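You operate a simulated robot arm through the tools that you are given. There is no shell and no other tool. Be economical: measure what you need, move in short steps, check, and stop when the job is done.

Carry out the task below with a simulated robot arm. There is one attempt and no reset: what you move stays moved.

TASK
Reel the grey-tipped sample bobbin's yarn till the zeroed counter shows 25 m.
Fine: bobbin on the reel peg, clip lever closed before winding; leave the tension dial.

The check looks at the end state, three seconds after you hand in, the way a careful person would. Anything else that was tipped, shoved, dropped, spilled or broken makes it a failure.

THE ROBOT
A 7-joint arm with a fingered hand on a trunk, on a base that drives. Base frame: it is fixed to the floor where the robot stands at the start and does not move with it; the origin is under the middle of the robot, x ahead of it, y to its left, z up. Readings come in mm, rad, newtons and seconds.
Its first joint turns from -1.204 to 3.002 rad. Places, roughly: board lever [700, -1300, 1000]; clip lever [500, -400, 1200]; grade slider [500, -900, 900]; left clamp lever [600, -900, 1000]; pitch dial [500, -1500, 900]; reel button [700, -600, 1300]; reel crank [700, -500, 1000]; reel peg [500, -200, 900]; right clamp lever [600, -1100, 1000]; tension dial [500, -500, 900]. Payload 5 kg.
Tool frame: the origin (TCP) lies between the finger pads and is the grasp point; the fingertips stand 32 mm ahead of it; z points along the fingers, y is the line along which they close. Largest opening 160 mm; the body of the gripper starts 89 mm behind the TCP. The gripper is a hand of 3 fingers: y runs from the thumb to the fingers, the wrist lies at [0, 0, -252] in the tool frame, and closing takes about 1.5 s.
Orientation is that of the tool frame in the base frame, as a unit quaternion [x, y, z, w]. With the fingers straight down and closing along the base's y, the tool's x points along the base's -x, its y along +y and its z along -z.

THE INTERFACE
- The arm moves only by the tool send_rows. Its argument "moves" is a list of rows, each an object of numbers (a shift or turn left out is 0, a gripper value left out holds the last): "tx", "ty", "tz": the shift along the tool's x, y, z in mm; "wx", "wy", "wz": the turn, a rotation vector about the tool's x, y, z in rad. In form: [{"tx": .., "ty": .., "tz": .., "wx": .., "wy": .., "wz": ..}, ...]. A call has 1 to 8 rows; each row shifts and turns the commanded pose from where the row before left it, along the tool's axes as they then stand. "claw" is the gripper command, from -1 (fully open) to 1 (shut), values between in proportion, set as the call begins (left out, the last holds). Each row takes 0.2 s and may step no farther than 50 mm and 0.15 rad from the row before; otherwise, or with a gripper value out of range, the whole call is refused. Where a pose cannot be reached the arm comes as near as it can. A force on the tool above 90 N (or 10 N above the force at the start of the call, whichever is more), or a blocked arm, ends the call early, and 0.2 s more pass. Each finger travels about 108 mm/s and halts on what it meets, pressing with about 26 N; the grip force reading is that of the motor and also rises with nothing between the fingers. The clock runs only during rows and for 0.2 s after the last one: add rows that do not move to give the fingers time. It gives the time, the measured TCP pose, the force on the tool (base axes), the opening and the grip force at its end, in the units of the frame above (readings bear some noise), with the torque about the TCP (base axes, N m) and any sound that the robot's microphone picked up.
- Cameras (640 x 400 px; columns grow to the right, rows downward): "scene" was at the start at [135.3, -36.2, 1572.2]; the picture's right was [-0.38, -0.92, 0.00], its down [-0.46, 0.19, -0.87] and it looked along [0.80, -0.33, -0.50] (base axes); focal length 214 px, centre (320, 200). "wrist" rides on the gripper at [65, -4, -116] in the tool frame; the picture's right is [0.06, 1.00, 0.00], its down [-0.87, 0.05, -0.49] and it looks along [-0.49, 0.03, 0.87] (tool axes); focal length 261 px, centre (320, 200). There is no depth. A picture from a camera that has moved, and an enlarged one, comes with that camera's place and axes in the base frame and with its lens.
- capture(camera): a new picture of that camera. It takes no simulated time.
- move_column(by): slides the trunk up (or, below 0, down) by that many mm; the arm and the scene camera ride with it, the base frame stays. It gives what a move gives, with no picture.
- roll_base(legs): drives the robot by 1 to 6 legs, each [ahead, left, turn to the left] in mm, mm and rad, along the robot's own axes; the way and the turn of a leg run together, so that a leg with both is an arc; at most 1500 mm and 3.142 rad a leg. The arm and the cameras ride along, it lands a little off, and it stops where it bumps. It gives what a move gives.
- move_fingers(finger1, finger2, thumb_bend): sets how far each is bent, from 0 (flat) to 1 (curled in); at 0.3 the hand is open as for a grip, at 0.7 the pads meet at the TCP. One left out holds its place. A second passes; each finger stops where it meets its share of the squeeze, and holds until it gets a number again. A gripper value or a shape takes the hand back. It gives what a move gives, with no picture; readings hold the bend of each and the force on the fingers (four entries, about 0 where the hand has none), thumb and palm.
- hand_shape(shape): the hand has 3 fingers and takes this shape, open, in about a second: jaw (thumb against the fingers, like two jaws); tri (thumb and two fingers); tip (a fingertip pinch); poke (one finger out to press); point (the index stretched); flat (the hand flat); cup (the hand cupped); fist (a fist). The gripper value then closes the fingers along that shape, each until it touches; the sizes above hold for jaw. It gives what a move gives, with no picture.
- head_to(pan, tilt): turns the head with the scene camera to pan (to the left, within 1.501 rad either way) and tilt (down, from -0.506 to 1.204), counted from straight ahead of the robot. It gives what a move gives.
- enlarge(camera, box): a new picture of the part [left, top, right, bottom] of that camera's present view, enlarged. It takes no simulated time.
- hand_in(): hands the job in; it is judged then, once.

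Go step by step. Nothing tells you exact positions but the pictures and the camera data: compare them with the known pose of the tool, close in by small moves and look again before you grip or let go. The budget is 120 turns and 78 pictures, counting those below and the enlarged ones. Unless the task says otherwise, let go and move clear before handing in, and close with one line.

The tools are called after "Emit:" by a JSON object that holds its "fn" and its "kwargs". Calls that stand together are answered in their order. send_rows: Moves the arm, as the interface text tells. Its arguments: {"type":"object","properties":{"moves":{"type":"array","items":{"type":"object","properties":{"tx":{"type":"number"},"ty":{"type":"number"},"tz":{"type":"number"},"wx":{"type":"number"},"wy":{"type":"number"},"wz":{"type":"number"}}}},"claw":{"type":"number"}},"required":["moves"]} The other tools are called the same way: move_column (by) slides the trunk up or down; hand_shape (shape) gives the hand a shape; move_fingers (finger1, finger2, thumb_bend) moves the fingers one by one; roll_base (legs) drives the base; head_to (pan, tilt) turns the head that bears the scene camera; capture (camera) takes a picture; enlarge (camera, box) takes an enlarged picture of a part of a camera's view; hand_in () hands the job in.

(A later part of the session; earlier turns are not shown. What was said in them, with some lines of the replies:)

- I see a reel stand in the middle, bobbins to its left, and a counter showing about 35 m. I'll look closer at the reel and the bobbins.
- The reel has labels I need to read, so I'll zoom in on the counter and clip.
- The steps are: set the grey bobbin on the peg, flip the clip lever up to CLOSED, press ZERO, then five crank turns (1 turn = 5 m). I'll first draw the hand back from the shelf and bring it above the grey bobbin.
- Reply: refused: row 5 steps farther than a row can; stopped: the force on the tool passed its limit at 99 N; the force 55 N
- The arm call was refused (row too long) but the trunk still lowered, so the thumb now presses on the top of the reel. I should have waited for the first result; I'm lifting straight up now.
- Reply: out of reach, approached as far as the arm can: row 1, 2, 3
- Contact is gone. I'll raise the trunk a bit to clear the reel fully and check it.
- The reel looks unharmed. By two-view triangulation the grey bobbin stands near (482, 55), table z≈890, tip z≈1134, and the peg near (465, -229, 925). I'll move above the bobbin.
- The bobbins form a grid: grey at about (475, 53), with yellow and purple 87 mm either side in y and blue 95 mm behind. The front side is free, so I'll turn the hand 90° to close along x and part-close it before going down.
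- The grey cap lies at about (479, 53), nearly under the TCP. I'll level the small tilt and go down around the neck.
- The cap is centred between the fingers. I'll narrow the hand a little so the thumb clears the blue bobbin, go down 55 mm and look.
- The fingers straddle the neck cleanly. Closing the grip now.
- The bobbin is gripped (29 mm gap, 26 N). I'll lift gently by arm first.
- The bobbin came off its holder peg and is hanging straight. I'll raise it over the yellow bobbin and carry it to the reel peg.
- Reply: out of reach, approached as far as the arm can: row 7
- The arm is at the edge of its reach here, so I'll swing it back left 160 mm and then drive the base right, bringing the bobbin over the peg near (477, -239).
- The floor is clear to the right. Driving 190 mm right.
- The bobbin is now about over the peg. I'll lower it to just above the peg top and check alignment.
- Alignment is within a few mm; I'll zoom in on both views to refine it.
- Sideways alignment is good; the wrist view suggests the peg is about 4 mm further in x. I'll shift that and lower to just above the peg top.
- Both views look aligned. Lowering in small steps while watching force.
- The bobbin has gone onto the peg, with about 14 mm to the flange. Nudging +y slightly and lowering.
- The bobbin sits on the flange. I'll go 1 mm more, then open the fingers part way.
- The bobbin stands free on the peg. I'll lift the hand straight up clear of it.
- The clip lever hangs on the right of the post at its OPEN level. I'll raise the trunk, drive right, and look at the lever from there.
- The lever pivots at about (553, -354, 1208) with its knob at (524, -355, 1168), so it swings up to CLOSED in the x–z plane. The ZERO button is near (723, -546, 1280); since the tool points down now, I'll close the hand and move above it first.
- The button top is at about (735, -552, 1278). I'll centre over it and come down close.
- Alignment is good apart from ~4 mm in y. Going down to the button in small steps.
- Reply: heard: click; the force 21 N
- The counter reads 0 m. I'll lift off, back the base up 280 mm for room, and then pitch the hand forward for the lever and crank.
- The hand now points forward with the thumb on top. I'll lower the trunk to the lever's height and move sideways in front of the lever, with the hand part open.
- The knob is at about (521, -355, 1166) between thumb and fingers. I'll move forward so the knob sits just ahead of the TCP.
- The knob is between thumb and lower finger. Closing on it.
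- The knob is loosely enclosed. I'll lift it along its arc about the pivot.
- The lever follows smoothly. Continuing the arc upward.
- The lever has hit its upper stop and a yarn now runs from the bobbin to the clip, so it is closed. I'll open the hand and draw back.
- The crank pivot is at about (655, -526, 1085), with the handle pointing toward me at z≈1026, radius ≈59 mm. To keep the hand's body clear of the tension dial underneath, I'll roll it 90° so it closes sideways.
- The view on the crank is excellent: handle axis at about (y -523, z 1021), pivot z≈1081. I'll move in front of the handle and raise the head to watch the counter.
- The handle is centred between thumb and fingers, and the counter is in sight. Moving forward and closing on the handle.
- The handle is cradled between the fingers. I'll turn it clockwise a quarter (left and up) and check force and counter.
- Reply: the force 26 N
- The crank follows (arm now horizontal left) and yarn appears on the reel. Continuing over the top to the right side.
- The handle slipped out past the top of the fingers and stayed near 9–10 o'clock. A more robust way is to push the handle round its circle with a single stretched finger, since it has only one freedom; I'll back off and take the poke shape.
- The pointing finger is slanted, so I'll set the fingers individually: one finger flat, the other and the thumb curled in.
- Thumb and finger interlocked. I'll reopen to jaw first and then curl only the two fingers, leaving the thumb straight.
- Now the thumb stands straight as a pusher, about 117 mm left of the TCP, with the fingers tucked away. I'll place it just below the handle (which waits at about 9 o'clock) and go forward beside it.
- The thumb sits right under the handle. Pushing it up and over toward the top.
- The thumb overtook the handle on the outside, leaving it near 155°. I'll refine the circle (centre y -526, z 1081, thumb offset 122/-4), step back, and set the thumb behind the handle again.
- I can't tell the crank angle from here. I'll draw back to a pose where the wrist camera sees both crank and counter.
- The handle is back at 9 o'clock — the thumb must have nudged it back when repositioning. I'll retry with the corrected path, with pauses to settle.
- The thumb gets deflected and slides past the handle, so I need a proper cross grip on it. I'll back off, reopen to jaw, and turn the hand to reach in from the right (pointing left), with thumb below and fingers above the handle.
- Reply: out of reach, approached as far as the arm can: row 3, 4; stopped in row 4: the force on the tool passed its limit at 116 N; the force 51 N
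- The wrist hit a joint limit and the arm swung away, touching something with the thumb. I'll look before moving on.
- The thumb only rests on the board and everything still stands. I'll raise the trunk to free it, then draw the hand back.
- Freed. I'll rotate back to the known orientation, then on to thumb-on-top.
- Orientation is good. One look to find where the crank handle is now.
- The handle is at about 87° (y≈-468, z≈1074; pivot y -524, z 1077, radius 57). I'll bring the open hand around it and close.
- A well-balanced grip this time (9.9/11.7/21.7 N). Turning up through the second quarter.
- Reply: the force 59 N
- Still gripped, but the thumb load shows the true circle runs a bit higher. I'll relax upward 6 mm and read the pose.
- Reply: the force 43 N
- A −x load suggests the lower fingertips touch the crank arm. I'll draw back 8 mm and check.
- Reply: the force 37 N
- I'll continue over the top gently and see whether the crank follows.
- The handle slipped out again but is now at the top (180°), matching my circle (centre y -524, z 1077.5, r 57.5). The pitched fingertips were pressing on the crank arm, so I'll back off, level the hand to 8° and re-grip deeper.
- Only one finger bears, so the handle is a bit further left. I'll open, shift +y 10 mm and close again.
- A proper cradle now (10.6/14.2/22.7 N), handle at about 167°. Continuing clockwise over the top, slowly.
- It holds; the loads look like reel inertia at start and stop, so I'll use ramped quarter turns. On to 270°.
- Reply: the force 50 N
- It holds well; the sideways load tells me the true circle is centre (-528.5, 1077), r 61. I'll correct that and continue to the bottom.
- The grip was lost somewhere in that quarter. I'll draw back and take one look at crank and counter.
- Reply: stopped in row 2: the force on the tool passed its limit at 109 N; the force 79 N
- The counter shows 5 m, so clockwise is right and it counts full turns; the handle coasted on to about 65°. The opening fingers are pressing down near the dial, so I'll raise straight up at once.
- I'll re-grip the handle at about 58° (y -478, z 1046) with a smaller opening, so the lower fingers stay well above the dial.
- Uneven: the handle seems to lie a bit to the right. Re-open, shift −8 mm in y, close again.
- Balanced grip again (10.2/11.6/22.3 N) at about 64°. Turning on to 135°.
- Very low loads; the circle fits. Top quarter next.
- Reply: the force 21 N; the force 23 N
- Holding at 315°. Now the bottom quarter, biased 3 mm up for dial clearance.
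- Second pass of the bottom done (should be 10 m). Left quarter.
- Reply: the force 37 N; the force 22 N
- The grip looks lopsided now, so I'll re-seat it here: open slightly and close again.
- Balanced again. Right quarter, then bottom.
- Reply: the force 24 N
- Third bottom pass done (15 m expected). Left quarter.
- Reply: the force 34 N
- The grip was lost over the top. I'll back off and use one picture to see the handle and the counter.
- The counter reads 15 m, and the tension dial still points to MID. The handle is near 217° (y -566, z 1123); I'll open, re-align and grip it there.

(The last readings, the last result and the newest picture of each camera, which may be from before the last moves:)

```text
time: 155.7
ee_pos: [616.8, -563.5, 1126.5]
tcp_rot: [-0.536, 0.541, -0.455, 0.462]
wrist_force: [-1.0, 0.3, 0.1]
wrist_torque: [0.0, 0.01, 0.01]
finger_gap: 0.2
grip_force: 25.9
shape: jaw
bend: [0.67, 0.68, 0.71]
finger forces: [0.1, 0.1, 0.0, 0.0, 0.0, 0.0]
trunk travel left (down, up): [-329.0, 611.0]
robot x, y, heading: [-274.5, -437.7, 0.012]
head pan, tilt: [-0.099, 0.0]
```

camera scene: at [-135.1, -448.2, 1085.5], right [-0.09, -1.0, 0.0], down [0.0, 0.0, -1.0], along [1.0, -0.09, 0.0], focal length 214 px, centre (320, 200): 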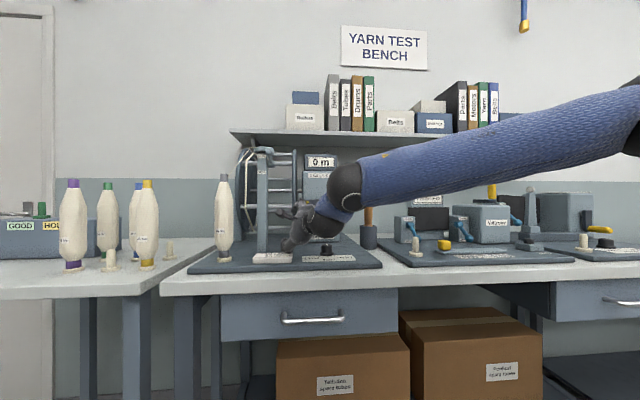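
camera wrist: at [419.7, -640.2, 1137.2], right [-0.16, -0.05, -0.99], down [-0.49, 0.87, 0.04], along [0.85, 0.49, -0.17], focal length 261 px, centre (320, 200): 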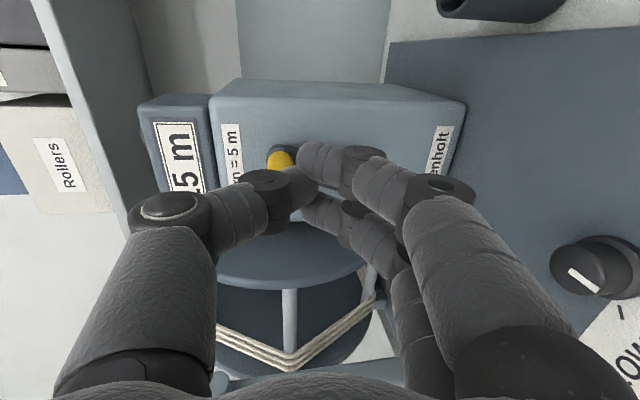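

The hand closed on nothing, so the handle must have moved along. With the hand closed as a rigid bar, I'll sweep clockwise along the circle; it pushes the handle ahead if it is in the way.

Emit:
{"fn": "send_rows", "kwargs": {"moves": [{"tx": 7.3, "ty": 6.1, "tz": 0.9}, {}, {}]}}

Emit:
{"fn": "send_rows", "kwargs": {"moves": [{"tx": 4.9, "ty": 5.5, "tz": 0.8}, {"tx": 7.2, "ty": 11.7, "tz": 1.65}, {"tx": 4.8, "ty": 15.0, "tz": 2.1}, {"tx": 0.7, "ty": 15.75, "tz": 2.2}]}}

```text
time: 156.5
ee_pos: [616.2, -571.2, 1118.6]
tcp_rot: [-0.537, 0.542, -0.455, 0.46]
wrist_force: [0.9, 0.2, 0.5]
wrist_torque: [-0.02, -0.02, 0.02]
finger_gap: 0.0
grip_force: 26.2
shape: jaw
bend: [0.67, 0.68, 0.71]
finger forces: [0.0, 0.1, 0.0, 0.0, 0.0, 0.0]
trunk travel left (down, up): [-329.0, 611.0]
robot x, y, heading: [-274.4, -435.6, 0.008]
head pan, tilt: [-0.099, 0.0]
```

```text
time: 157.5
ee_pos: [615.9, -588.3, 1068.8]
tcp_rot: [-0.535, 0.542, -0.455, 0.461]
wrist_force: [1.1, 0.1, -0.1]
wrist_torque: [-0.02, 0.01, 0.0]
finger_gap: 0.0
grip_force: 26.3
shape: jaw
bend: [0.67, 0.68, 0.71]
finger forces: [0.0, 0.1, 0.0, 0.0, 0.1, 0.1]
trunk travel left (down, up): [-329.0, 611.0]
robot x, y, heading: [-273.7, -438.9, 0.008]
head pan, tilt: [-0.099, 0.0]
```

Emit:
{"fn": "send_rows", "kwargs": {"moves": [{"tx": -3.4, "ty": 15.4, "tz": 2.2}, {"tx": -6.2, "ty": 12.2, "tz": 1.7}, {"tx": -5.1, "ty": 6.7, "tz": 0.95}, {"tx": -2.9, "ty": 3.1, "tz": 0.4}]}}

Emit:
{"fn": "send_rows", "kwargs": {"moves": [{"tx": -5.6, "ty": 4.9, "tz": 0.7}, {"tx": -11.8, "ty": 6.1, "tz": 1.0}, {"tx": -15.2, "ty": 3.7, "tz": 0.7}, {"tx": -15.9, "ty": 0.7, "tz": 0.1}]}}

Emit:
{"fn": "send_rows", "kwargs": {"moves": [{"tx": -15.5, "ty": -3.4, "tz": -0.5}, {"tx": -12.4, "ty": -6.1, "tz": -0.9}, {"tx": -6.8, "ty": -5.1, "tz": -0.7}, {"tx": -3.1, "ty": -2.9, "tz": -0.4}]}}

```text
time: 158.5
ee_pos: [615.1, -572.1, 1031.8]
tcp_rot: [-0.537, 0.542, -0.456, 0.459]
wrist_force: [0.3, 0.3, 0.9]
wrist_torque: [-0.03, 0.02, -0.02]
finger_gap: 0.0
grip_force: 26.2
shape: jaw
bend: [0.67, 0.68, 0.71]
finger forces: [0.0, 0.0, 0.0, 0.0, 0.1, 0.1]
trunk travel left (down, up): [-329.0, 611.0]
robot x, y, heading: [-275.2, -439.4, 0.01]
head pan, tilt: [-0.099, 0.0]
```

```text
time: 159.5
ee_pos: [615.0, -520.6, 1017.6]
tcp_rot: [-0.536, 0.542, -0.455, 0.46]
wrist_force: [0.9, -0.1, 0.6]
wrist_torque: [-0.02, 0.02, 0.0]
finger_gap: 0.4
grip_force: 26.7
shape: jaw
bend: [0.67, 0.68, 0.71]
finger forces: [0.0, 0.1, 0.1, 0.0, 0.0, 0.0]
trunk travel left (down, up): [-329.0, 611.0]
robot x, y, heading: [-271.7, -438.2, 0.005]
head pan, tilt: [-0.099, 0.0]
```

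```text
time: 160.5
ee_pos: [615.3, -484.1, 1035.4]
tcp_rot: [-0.537, 0.541, -0.455, 0.46]
wrist_force: [0.8, -0.2, -1.6]
wrist_torque: [-0.01, 0.01, -0.01]
finger_gap: 0.3
grip_force: 26.1
shape: jaw
bend: [0.67, 0.68, 0.71]
finger forces: [0.1, 0.0, 0.0, 0.0, 0.0, 0.0]
trunk travel left (down, up): [-329.0, 611.0]
robot x, y, heading: [-274.1, -437.9, 0.01]
head pan, tilt: [-0.099, 0.0]
```

Emit:
{"fn": "send_rows", "kwargs": {"moves": [{"tx": -4.9, "ty": -5.5, "tz": -0.8}, {"tx": -7.2, "ty": -11.7, "tz": -1.65}, {"tx": -4.8, "ty": -15.0, "tz": -2.1}, {"tx": -0.7, "ty": -15.75, "tz": -2.2}]}}

Emit:
{"fn": "send_rows", "kwargs": {"moves": [{"tx": 3.4, "ty": -15.4, "tz": -2.2}, {"tx": 6.2, "ty": -12.2, "tz": -1.7}, {"tx": 5.1, "ty": -6.7, "tz": -0.95}, {"tx": 2.9, "ty": -3.1, "tz": -0.4}]}}

```text
time: 161.5
ee_pos: [615.9, -467.0, 1084.3]
tcp_rot: [-0.537, 0.541, -0.455, 0.46]
wrist_force: [-0.1, 0.0, -0.4]
wrist_torque: [-0.01, -0.03, -0.03]
finger_gap: 0.0
grip_force: 26.0
shape: jaw
bend: [0.67, 0.68, 0.71]
finger forces: [0.0, 0.0, 0.1, 0.0, 0.0, 0.0]
trunk travel left (down, up): [-329.0, 611.0]
robot x, y, heading: [-273.4, -438.2, 0.011]
head pan, tilt: [-0.099, 0.0]
```

```text
time: 162.5
ee_pos: [618.4, -484.8, 1119.9]
tcp_rot: [-0.537, 0.542, -0.454, 0.461]
wrist_force: [-1.3, 3.7, -5.6]
wrist_torque: [0.1, 0.06, 0.03]
finger_gap: 0.2
grip_force: 25.7
shape: jaw
bend: [0.67, 0.68, 0.71]
finger forces: [0.0, 0.0, 0.1, 0.0, 0.0, 0.0]
trunk travel left (down, up): [-329.0, 611.0]
robot x, y, heading: [-275.5, -436.5, 0.009]
head pan, tilt: [-0.099, 0.0]
```

Contact at last: the handle is near 160°, just ahead of the hand. That is close to the top, a good place to grip, so I'll back off, open, and take it there.

Emit:
{"fn": "send_rows", "kwargs": {"moves": [{"tz": -39, "ty": 5.5}, {"tz": -39, "ty": 5.5}, {"tx": 23, "ty": -15}, {}], "claw": 0.2}}

Emit:
{"fn": "send_rows", "kwargs": {"moves": [{}, {"tz": 37, "ty": -5.2}, {"tz": 37, "ty": -5.2}, {}]}}

Emit:
{"fn": "send_rows", "kwargs": {"moves": [{}, {}, {}, {}, {}, {}], "claw": 1.0}}

```text
time: 163.5
ee_pos: [541.6, -511.1, 1138.8]
tcp_rot: [-0.536, 0.541, -0.455, 0.461]
wrist_force: [0.2, -0.2, 0.0]
wrist_torque: [-0.01, 0.01, 0.01]
finger_gap: 63.8
grip_force: 0.2
shape: jaw
bend: [0.73, 0.73, 0.7]
finger forces: [0.0, 0.0, 0.0, 0.0, 0.1, 0.0]
trunk travel left (down, up): [-329.0, 611.0]
robot x, y, heading: [-273.0, -438.1, 0.013]
head pan, tilt: [-0.099, 0.0]
```

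```text
time: 164.5
ee_pos: [614.7, -505.2, 1137.8]
tcp_rot: [-0.536, 0.542, -0.455, 0.46]
wrist_force: [0.3, -1.2, -0.1]
wrist_torque: [0.0, 0.03, -0.02]
finger_gap: 63.7
grip_force: 0.0
shape: jaw
bend: [0.73, 0.73, 0.7]
finger forces: [0.0, 0.1, 0.1, 0.2, 0.1, 0.1]
trunk travel left (down, up): [-329.0, 611.0]
robot x, y, heading: [-274.6, -435.1, 0.013]
head pan, tilt: [-0.099, 0.0]
```

```text
time: 165.9
ee_pos: [614.9, -505.1, 1137.5]
tcp_rot: [-0.537, 0.541, -0.455, 0.461]
wrist_force: [7.2, 1.5, 6.9]
wrist_torque: [-0.08, -0.21, 0.09]
finger_gap: 7.3
grip_force: 26.0
shape: jaw
bend: [0.72, 0.68, 0.7]
finger forces: [12.1, 0.0, 0.0, 0.0, 22.2, 0.0]
trunk travel left (down, up): [-329.0, 611.0]
robot x, y, heading: [-273.5, -440.7, 0.007]
head pan, tilt: [-0.099, 0.0]
```

The handle is more to the right; shift −11 mm and re-close.

Emit:
{"fn": "send_rows", "kwargs": {"moves": [{}, {}, {"tx": 5.5}, {"tx": 5.5}, {}], "claw": 0.2}}

Emit:
{"fn": "send_rows", "kwargs": {"moves": [{}, {}, {}, {}, {}, {}], "claw": 1.0}}

```text
time: 167.1
ee_pos: [615.3, -518.1, 1134.8]
tcp_rot: [-0.537, 0.541, -0.455, 0.461]
wrist_force: [-0.3, -0.2, 0.5]
wrist_torque: [0.0, 0.02, 0.01]
finger_gap: 63.4
grip_force: 0.1
shape: jaw
bend: [0.73, 0.73, 0.7]
finger forces: [0.0, 0.0, 0.0, 0.1, 0.0, 0.0]
trunk travel left (down, up): [-329.0, 611.0]
robot x, y, heading: [-273.7, -435.8, 0.015]
head pan, tilt: [-0.099, 0.0]
```

```text
time: 168.5
ee_pos: [616.4, -518.1, 1136.2]
tcp_rot: [-0.536, 0.541, -0.455, 0.461]
wrist_force: [3.9, -0.2, 2.0]
wrist_torque: [-0.03, -0.11, -0.04]
finger_gap: 14.5
grip_force: 26.4
shape: jaw
bend: [0.71, 0.7, 0.7]
finger forces: [11.1, 9.1, 0.0, 0.1, 23.1, 0.0]
trunk travel left (down, up): [-329.0, 611.0]
robot x, y, heading: [-272.9, -436.7, 0.013]
head pan, tilt: [-0.099, 0.0]
```

Balanced at about 169°. Continuing to 225°, then the right quarter.

Emit:
{"fn": "send_rows", "kwargs": {"moves": [{"tx": 6.3, "ty": -0.9, "tz": -0.1}, {"tx": 12.7, "ty": 0.3}, {"tx": 13.5, "ty": 3.2, "tz": 0.4}, {"tx": 11.4, "ty": 5.5, "tz": 0.8}, {"tx": 6.9, "ty": 5.0, "tz": 0.7}, {"tx": 3.9, "ty": 3.6, "tz": 0.5}]}}

Emit:
{"fn": "send_rows", "kwargs": {"moves": [{"tx": 4.9, "ty": 5.5, "tz": 0.8}, {"tx": 7.2, "ty": 11.7, "tz": 1.65}, {"tx": 4.8, "ty": 15.0, "tz": 2.1}, {"tx": 0.7, "ty": 15.75, "tz": 2.2}, {"tx": -3.4, "ty": 15.4, "tz": 2.2}, {"tx": -6.2, "ty": 12.2, "tz": 1.7}, {"tx": -5.1, "ty": 6.7, "tz": 0.95}, {"tx": -2.9, "ty": 3.1, "tz": 0.4}]}}

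```text
time: 169.9
ee_pos: [617.2, -570.2, 1118.5]
tcp_rot: [-0.537, 0.541, -0.454, 0.462]
wrist_force: [5.2, 16.3, -10.3]
wrist_torque: [0.07, 0.28, 0.31]
finger_gap: 13.2
grip_force: 25.9
shape: jaw
bend: [0.71, 0.7, 0.7]
finger forces: [14.3, 20.2, 0.1, 0.0, 18.1, 0.0]
trunk travel left (down, up): [-329.0, 611.0]
robot x, y, heading: [-275.2, -438.8, 0.01]
head pan, tilt: [-0.099, 0.0]
```

```text
time: 171.7
ee_pos: [613.6, -570.6, 1032.4]
tcp_rot: [-0.536, 0.541, -0.456, 0.461]
wrist_force: [10.6, 25.2, 17.0]
wrist_torque: [-0.05, -0.58, 0.51]
finger_gap: 13.7
grip_force: 26.3
shape: jaw
bend: [0.71, 0.68, 0.7]
finger forces: [8.6, 20.3, 0.0, 0.0, 31.8, 0.1]
trunk travel left (down, up): [-329.0, 611.0]
robot x, y, heading: [-274.5, -433.0, 0.009]
head pan, tilt: [-0.099, 0.0]
```

Holding; the load suggests the radius is nearer 59, so I'll scale slightly and do the bottom and left quarters.

Emit:
{"fn": "send_rows", "kwargs": {"moves": [{"tx": -6.6, "ty": 3.5, "tz": 0.5}, {"tx": -12.4, "ty": 5.9, "tz": 0.8}, {"tx": -14.7, "ty": 4.6, "tz": 0.65}, {"tx": -15.4, "ty": 0.7, "tz": 0.1}, {"tx": -15.0, "ty": -3.3, "tz": -0.45}, {"tx": -12.0, "ty": -5.9, "tz": -0.85}, {"tx": -6.6, "ty": -5.0, "tz": -0.7}, {"tx": -3.0, "ty": -2.8, "tz": -0.4}]}}

Emit:
{"fn": "send_rows", "kwargs": {"moves": [{"tx": -4.8, "ty": -5.3, "tz": -0.75}, {"tx": -7.0, "ty": -11.3, "tz": -1.6}, {"tx": -4.6, "ty": -14.6, "tz": -2.05}, {"tx": -0.7, "ty": -15.2, "tz": -2.15}, {"tx": 3.3, "ty": -14.9, "tz": -2.1}, {"tx": 6.0, "ty": -11.9, "tz": -1.7}, {"tx": 5.0, "ty": -6.5, "tz": -0.9}, {"tx": 2.8, "ty": -3.0, "tz": -0.4}]}}

```text
time: 173.5
ee_pos: [612.3, -483.4, 1034.4]
tcp_rot: [-0.537, 0.541, -0.454, 0.461]
wrist_force: [9.9, 17.0, 0.2]
wrist_torque: [0.03, -0.06, 0.35]
finger_gap: 12.6
grip_force: 26.0
shape: jaw
bend: [0.71, 0.69, 0.7]
finger forces: [12.1, 21.1, 0.0, 0.0, 23.1, 0.0]
trunk travel left (down, up): [-329.0, 611.0]
robot x, y, heading: [-271.4, -438.8, 0.007]
head pan, tilt: [-0.099, 0.0]
```

```text
time: 175.3
ee_pos: [612.7, -488.0, 1124.9]
tcp_rot: [-0.534, 0.541, -0.456, 0.462]
wrist_force: [-7.6, 4.9, 20.0]
wrist_torque: [-0.01, -0.72, 0.12]
finger_gap: 15.5
grip_force: 26.2
shape: jaw
bend: [0.7, 0.69, 0.72]
finger forces: [12.3, 15.8, 0.1, 0.0, 38.4, 0.1]
trunk travel left (down, up): [-329.0, 611.0]
robot x, y, heading: [-272.7, -436.4, 0.011]
head pan, tilt: [-0.099, 0.0]
```

Fourth pass done (20 m expected), grip still good. Top and right quarters.

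Emit:
{"fn": "send_rows", "kwargs": {"moves": [{"tx": 5.4, "ty": -5.75, "tz": -0.8}, {"tx": 11.4, "ty": -7.9, "tz": -1.1}, {"tx": 14.7, "ty": -4.6, "tz": -0.65}, {"tx": 15.4, "ty": -0.7, "tz": -0.1}, {"tx": 15.0, "ty": 3.3, "tz": 0.45}, {"tx": 12.0, "ty": 5.9, "tz": 0.85}, {"tx": 6.6, "ty": 5.0, "tz": 0.7}, {"tx": 3.0, "ty": 2.8, "tz": 0.4}]}}

```text
time: 177.1
ee_pos: [615.5, -573.4, 1116.2]
tcp_rot: [-0.537, 0.543, -0.455, 0.458]
wrist_force: [-26.2, -8.1, -19.9]
wrist_torque: [-0.04, 0.73, -0.06]
finger_gap: 15.5
grip_force: 25.4
shape: jaw
bend: [0.71, 0.69, 0.72]
finger forces: [25.8, 23.5, 0.0, 0.1, 18.7, 0.0]
trunk travel left (down, up): [-329.0, 611.0]
robot x, y, heading: [-272.5, -439.4, 0.009]
head pan, tilt: [-0.099, 0.0]
```

Emit:
{"fn": "send_rows", "kwargs": {"moves": [{"tx": 4.8, "ty": 5.3, "tz": -0.7}, {"tx": 7.0, "ty": 11.3, "tz": 0.4}, {"tx": 4.6, "ty": 14.6, "tz": 2.05}, {"tx": 0.7, "ty": 15.2, "tz": 2.15}, {"tx": -3.3, "ty": 14.9, "tz": 2.1}, {"tx": -6.0, "ty": 11.9, "tz": 1.7}, {"tx": -5.0, "ty": 6.5, "tz": 0.9}, {"tx": -2.8, "ty": 3.0, "tz": 0.4}]}}

```text
time: 178.9
ee_pos: [611.8, -567.4, 1033.5]
tcp_rot: [-0.54, 0.541, -0.452, 0.46]
wrist_force: [6.6, 23.2, -4.3]
wrist_torque: [0.04, -0.01, 0.41]
finger_gap: 12.3
grip_force: 25.9
shape: jaw
bend: [0.7, 0.68, 0.71]
finger forces: [12.4, 24.1, 0.0, 0.1, 21.0, 0.0]
trunk travel left (down, up): [-329.0, 611.0]
robot x, y, heading: [-275.8, -435.1, 0.013]
head pan, tilt: [-0.099, 0.0]
```

Grip is good at 315°. Final bottom pass, then up to 90° to release clear of the dial.

Emit:
{"fn": "send_rows", "kwargs": {"moves": [{"tx": -6.4, "ty": 4.0, "tz": 0.6}, {"tx": -12.4, "ty": 6.5, "tz": 0.9}, {"tx": -14.7, "ty": 4.6, "tz": 0.65}, {"tx": -15.4, "ty": 0.7, "tz": 0.1}, {"tx": -15.0, "ty": -3.3, "tz": -0.45}, {"tx": -12.0, "ty": -5.9, "tz": -0.85}, {"tx": -6.6, "ty": -5.0, "tz": -0.7}, {"tx": -3.0, "ty": -2.8, "tz": -0.4}]}}

Emit:
{"fn": "send_rows", "kwargs": {"moves": [{"tx": -4.8, "ty": -5.3, "tz": -0.75}, {"tx": -7.0, "ty": -10.3, "tz": -1.4}, {"tx": -3.0, "ty": -9.0, "tz": -1.2}, {"tx": -1.2, "ty": -8.0, "tz": -1.1}, {"tx": -0.5, "ty": -5.0, "tz": -0.7}, {}, {}]}}

```text
time: 180.7
ee_pos: [611.7, -477.9, 1044.1]
tcp_rot: [-0.536, 0.539, -0.455, 0.463]
wrist_force: [12.0, 30.1, 2.2]
wrist_torque: [0.09, -0.16, 0.53]
finger_gap: 13.1
grip_force: 26.0
shape: jaw
bend: [0.71, 0.68, 0.71]
finger forces: [10.7, 25.9, 0.1, 0.0, 24.7, 0.1]
trunk travel left (down, up): [-329.0, 611.0]
robot x, y, heading: [-275.2, -435.2, 0.011]
head pan, tilt: [-0.099, 0.0]
```

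```text
time: 182.3
ee_pos: [612.1, -468.1, 1069.7]
tcp_rot: [-0.541, 0.542, -0.454, 0.456]
wrist_force: [-27.1, 14.7, -28.2]
wrist_torque: [0.09, 1.07, 0.39]
finger_gap: 14.8
grip_force: 26.0
shape: jaw
bend: [0.71, 0.69, 0.72]
finger forces: [22.0, 30.8, 0.0, 0.1, 12.4, 0.0]
trunk travel left (down, up): [-329.0, 611.0]
robot x, y, heading: [-270.4, -434.5, 0.007]
head pan, tilt: [-0.099, 0.0]
```

The crank is past the fifth turn at about 83°. Releasing and backing straight off.

Emit:
{"fn": "send_rows", "kwargs": {"moves": [{"ty": 2, "tz": 0.3}, {}, {}, {}], "claw": 0.35}}

Emit:
{"fn": "send_rows", "kwargs": {"moves": [{"tz": -40, "ty": 3}, {"tz": -40, "ty": 3}, {"tz": -40, "ty": 3}, {"tz": -30}, {"tx": 40, "ty": -20}, {}, {}]}}

Emit:
{"fn": "capture", "kwargs": {"camera": "wrist"}}

```text
time: 183.3
ee_pos: [610.6, -469.0, 1076.4]
tcp_rot: [-0.535, 0.542, -0.455, 0.461]
wrist_force: [-0.6, 0.1, 1.5]
wrist_torque: [0.01, -0.08, -0.01]
finger_gap: 53.3
grip_force: 0.1
shape: jaw
bend: [0.73, 0.73, 0.7]
finger forces: [0.0, 0.0, 0.1, 0.0, 2.7, 0.0]
trunk travel left (down, up): [-329.0, 611.0]
robot x, y, heading: [-272.6, -436.5, 0.014]
head pan, tilt: [-0.099, 0.0]
```

```text
time: 184.9
ee_pos: [465.1, -509.1, 1108.4]
tcp_rot: [-0.535, 0.542, -0.455, 0.461]
wrist_force: [0.7, 0.0, -0.6]
wrist_torque: [0.0, 0.0, 0.03]
finger_gap: 52.0
grip_force: 0.0
shape: jaw
bend: [0.73, 0.73, 0.7]
finger forces: [0.0, 0.0, 0.0, 0.1, 0.0, 0.0]
trunk travel left (down, up): [-329.0, 611.0]
robot x, y, heading: [-275.4, -436.7, 0.014]
head pan, tilt: [-0.099, 0.0]
```

```text
1 pictures are left
camera wrist: at [352.6, -574.6, 1129.8], right [-0.16, -0.05, -0.99], down [-0.49, 0.87, 0.04], along [0.85, 0.49, -0.17], focal length 261 px, centre (320, 200)
```

wrist: 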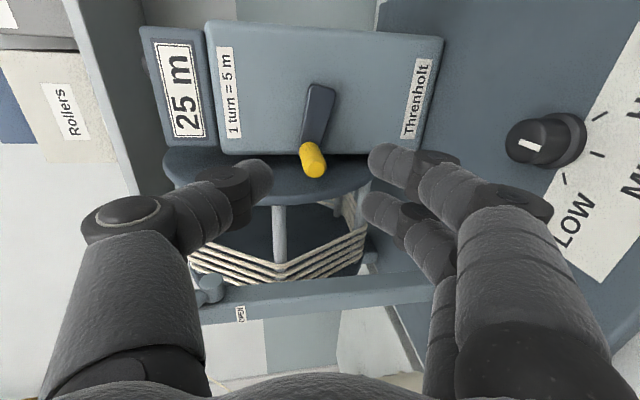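

The counter reads 25 m, the clip is closed and the dial is at MID. I'll move the arm further clear and take the last picture as a check.

Emit:
{"fn": "send_rows", "kwargs": {"moves": [{"tz": -40}, {"tz": -40}, {"tz": -20, "tx": 30}, {"tx": 40}, {}]}}

Emit:
{"fn": "capture", "kwargs": {"camera": "scene"}}

```text
time: 186.1
ee_pos: [372.7, -575.6, 1131.8]
tcp_rot: [-0.538, 0.542, -0.454, 0.459]
wrist_force: [0.4, -0.1, -0.3]
wrist_torque: [0.0, -0.05, -0.04]
finger_gap: 52.1
grip_force: 0.1
shape: jaw
bend: [0.73, 0.73, 0.7]
finger forces: [0.0, 0.0, 0.1, 0.1, 0.0, 0.0]
out of reach, approached as far as the arm can: row 4
trunk travel left (down, up): [-329.0, 611.0]
robot x, y, heading: [-273.4, -437.7, 0.008]
head pan, tilt: [-0.099, 0.0]
```

```text
0 pictures are left
camera scene: at [-130.5, -446.0, 1224.1], right [-0.09, -1.0, 0.0], down [0.0, 0.0, -1.0], along [1.0, -0.09, 0.0], focal length 214 px, centre (320, 200)
```

scene: 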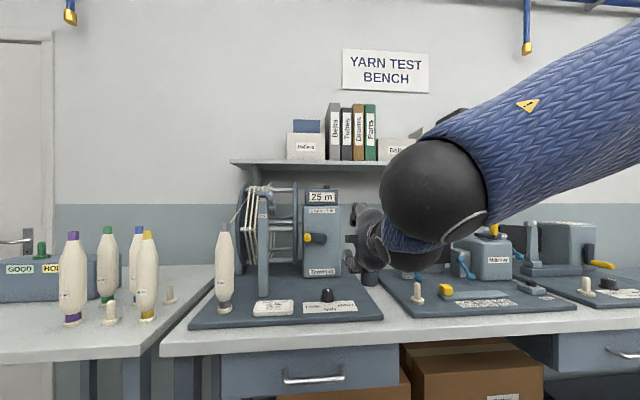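

The bobbin stands on the reel peg, the clip is closed, the counter shows 25 m, and nothing else looks disturbed. Handing in.

Emit:
{"fn": "hand_in", "kwargs": {}}

```text
The job is handed in.
```

I put the grey-tipped bobbin on the reel peg, closed the clip lever, zeroed the counter and wound until it showed 25 m, with the tension dial still at MID. Three unplanned contacts happened on the way: my thumb pressed the top of the reel, then the board, and my fingers pressed down on what was probably the dial. In the last pictures nothing looked moved or damaged.
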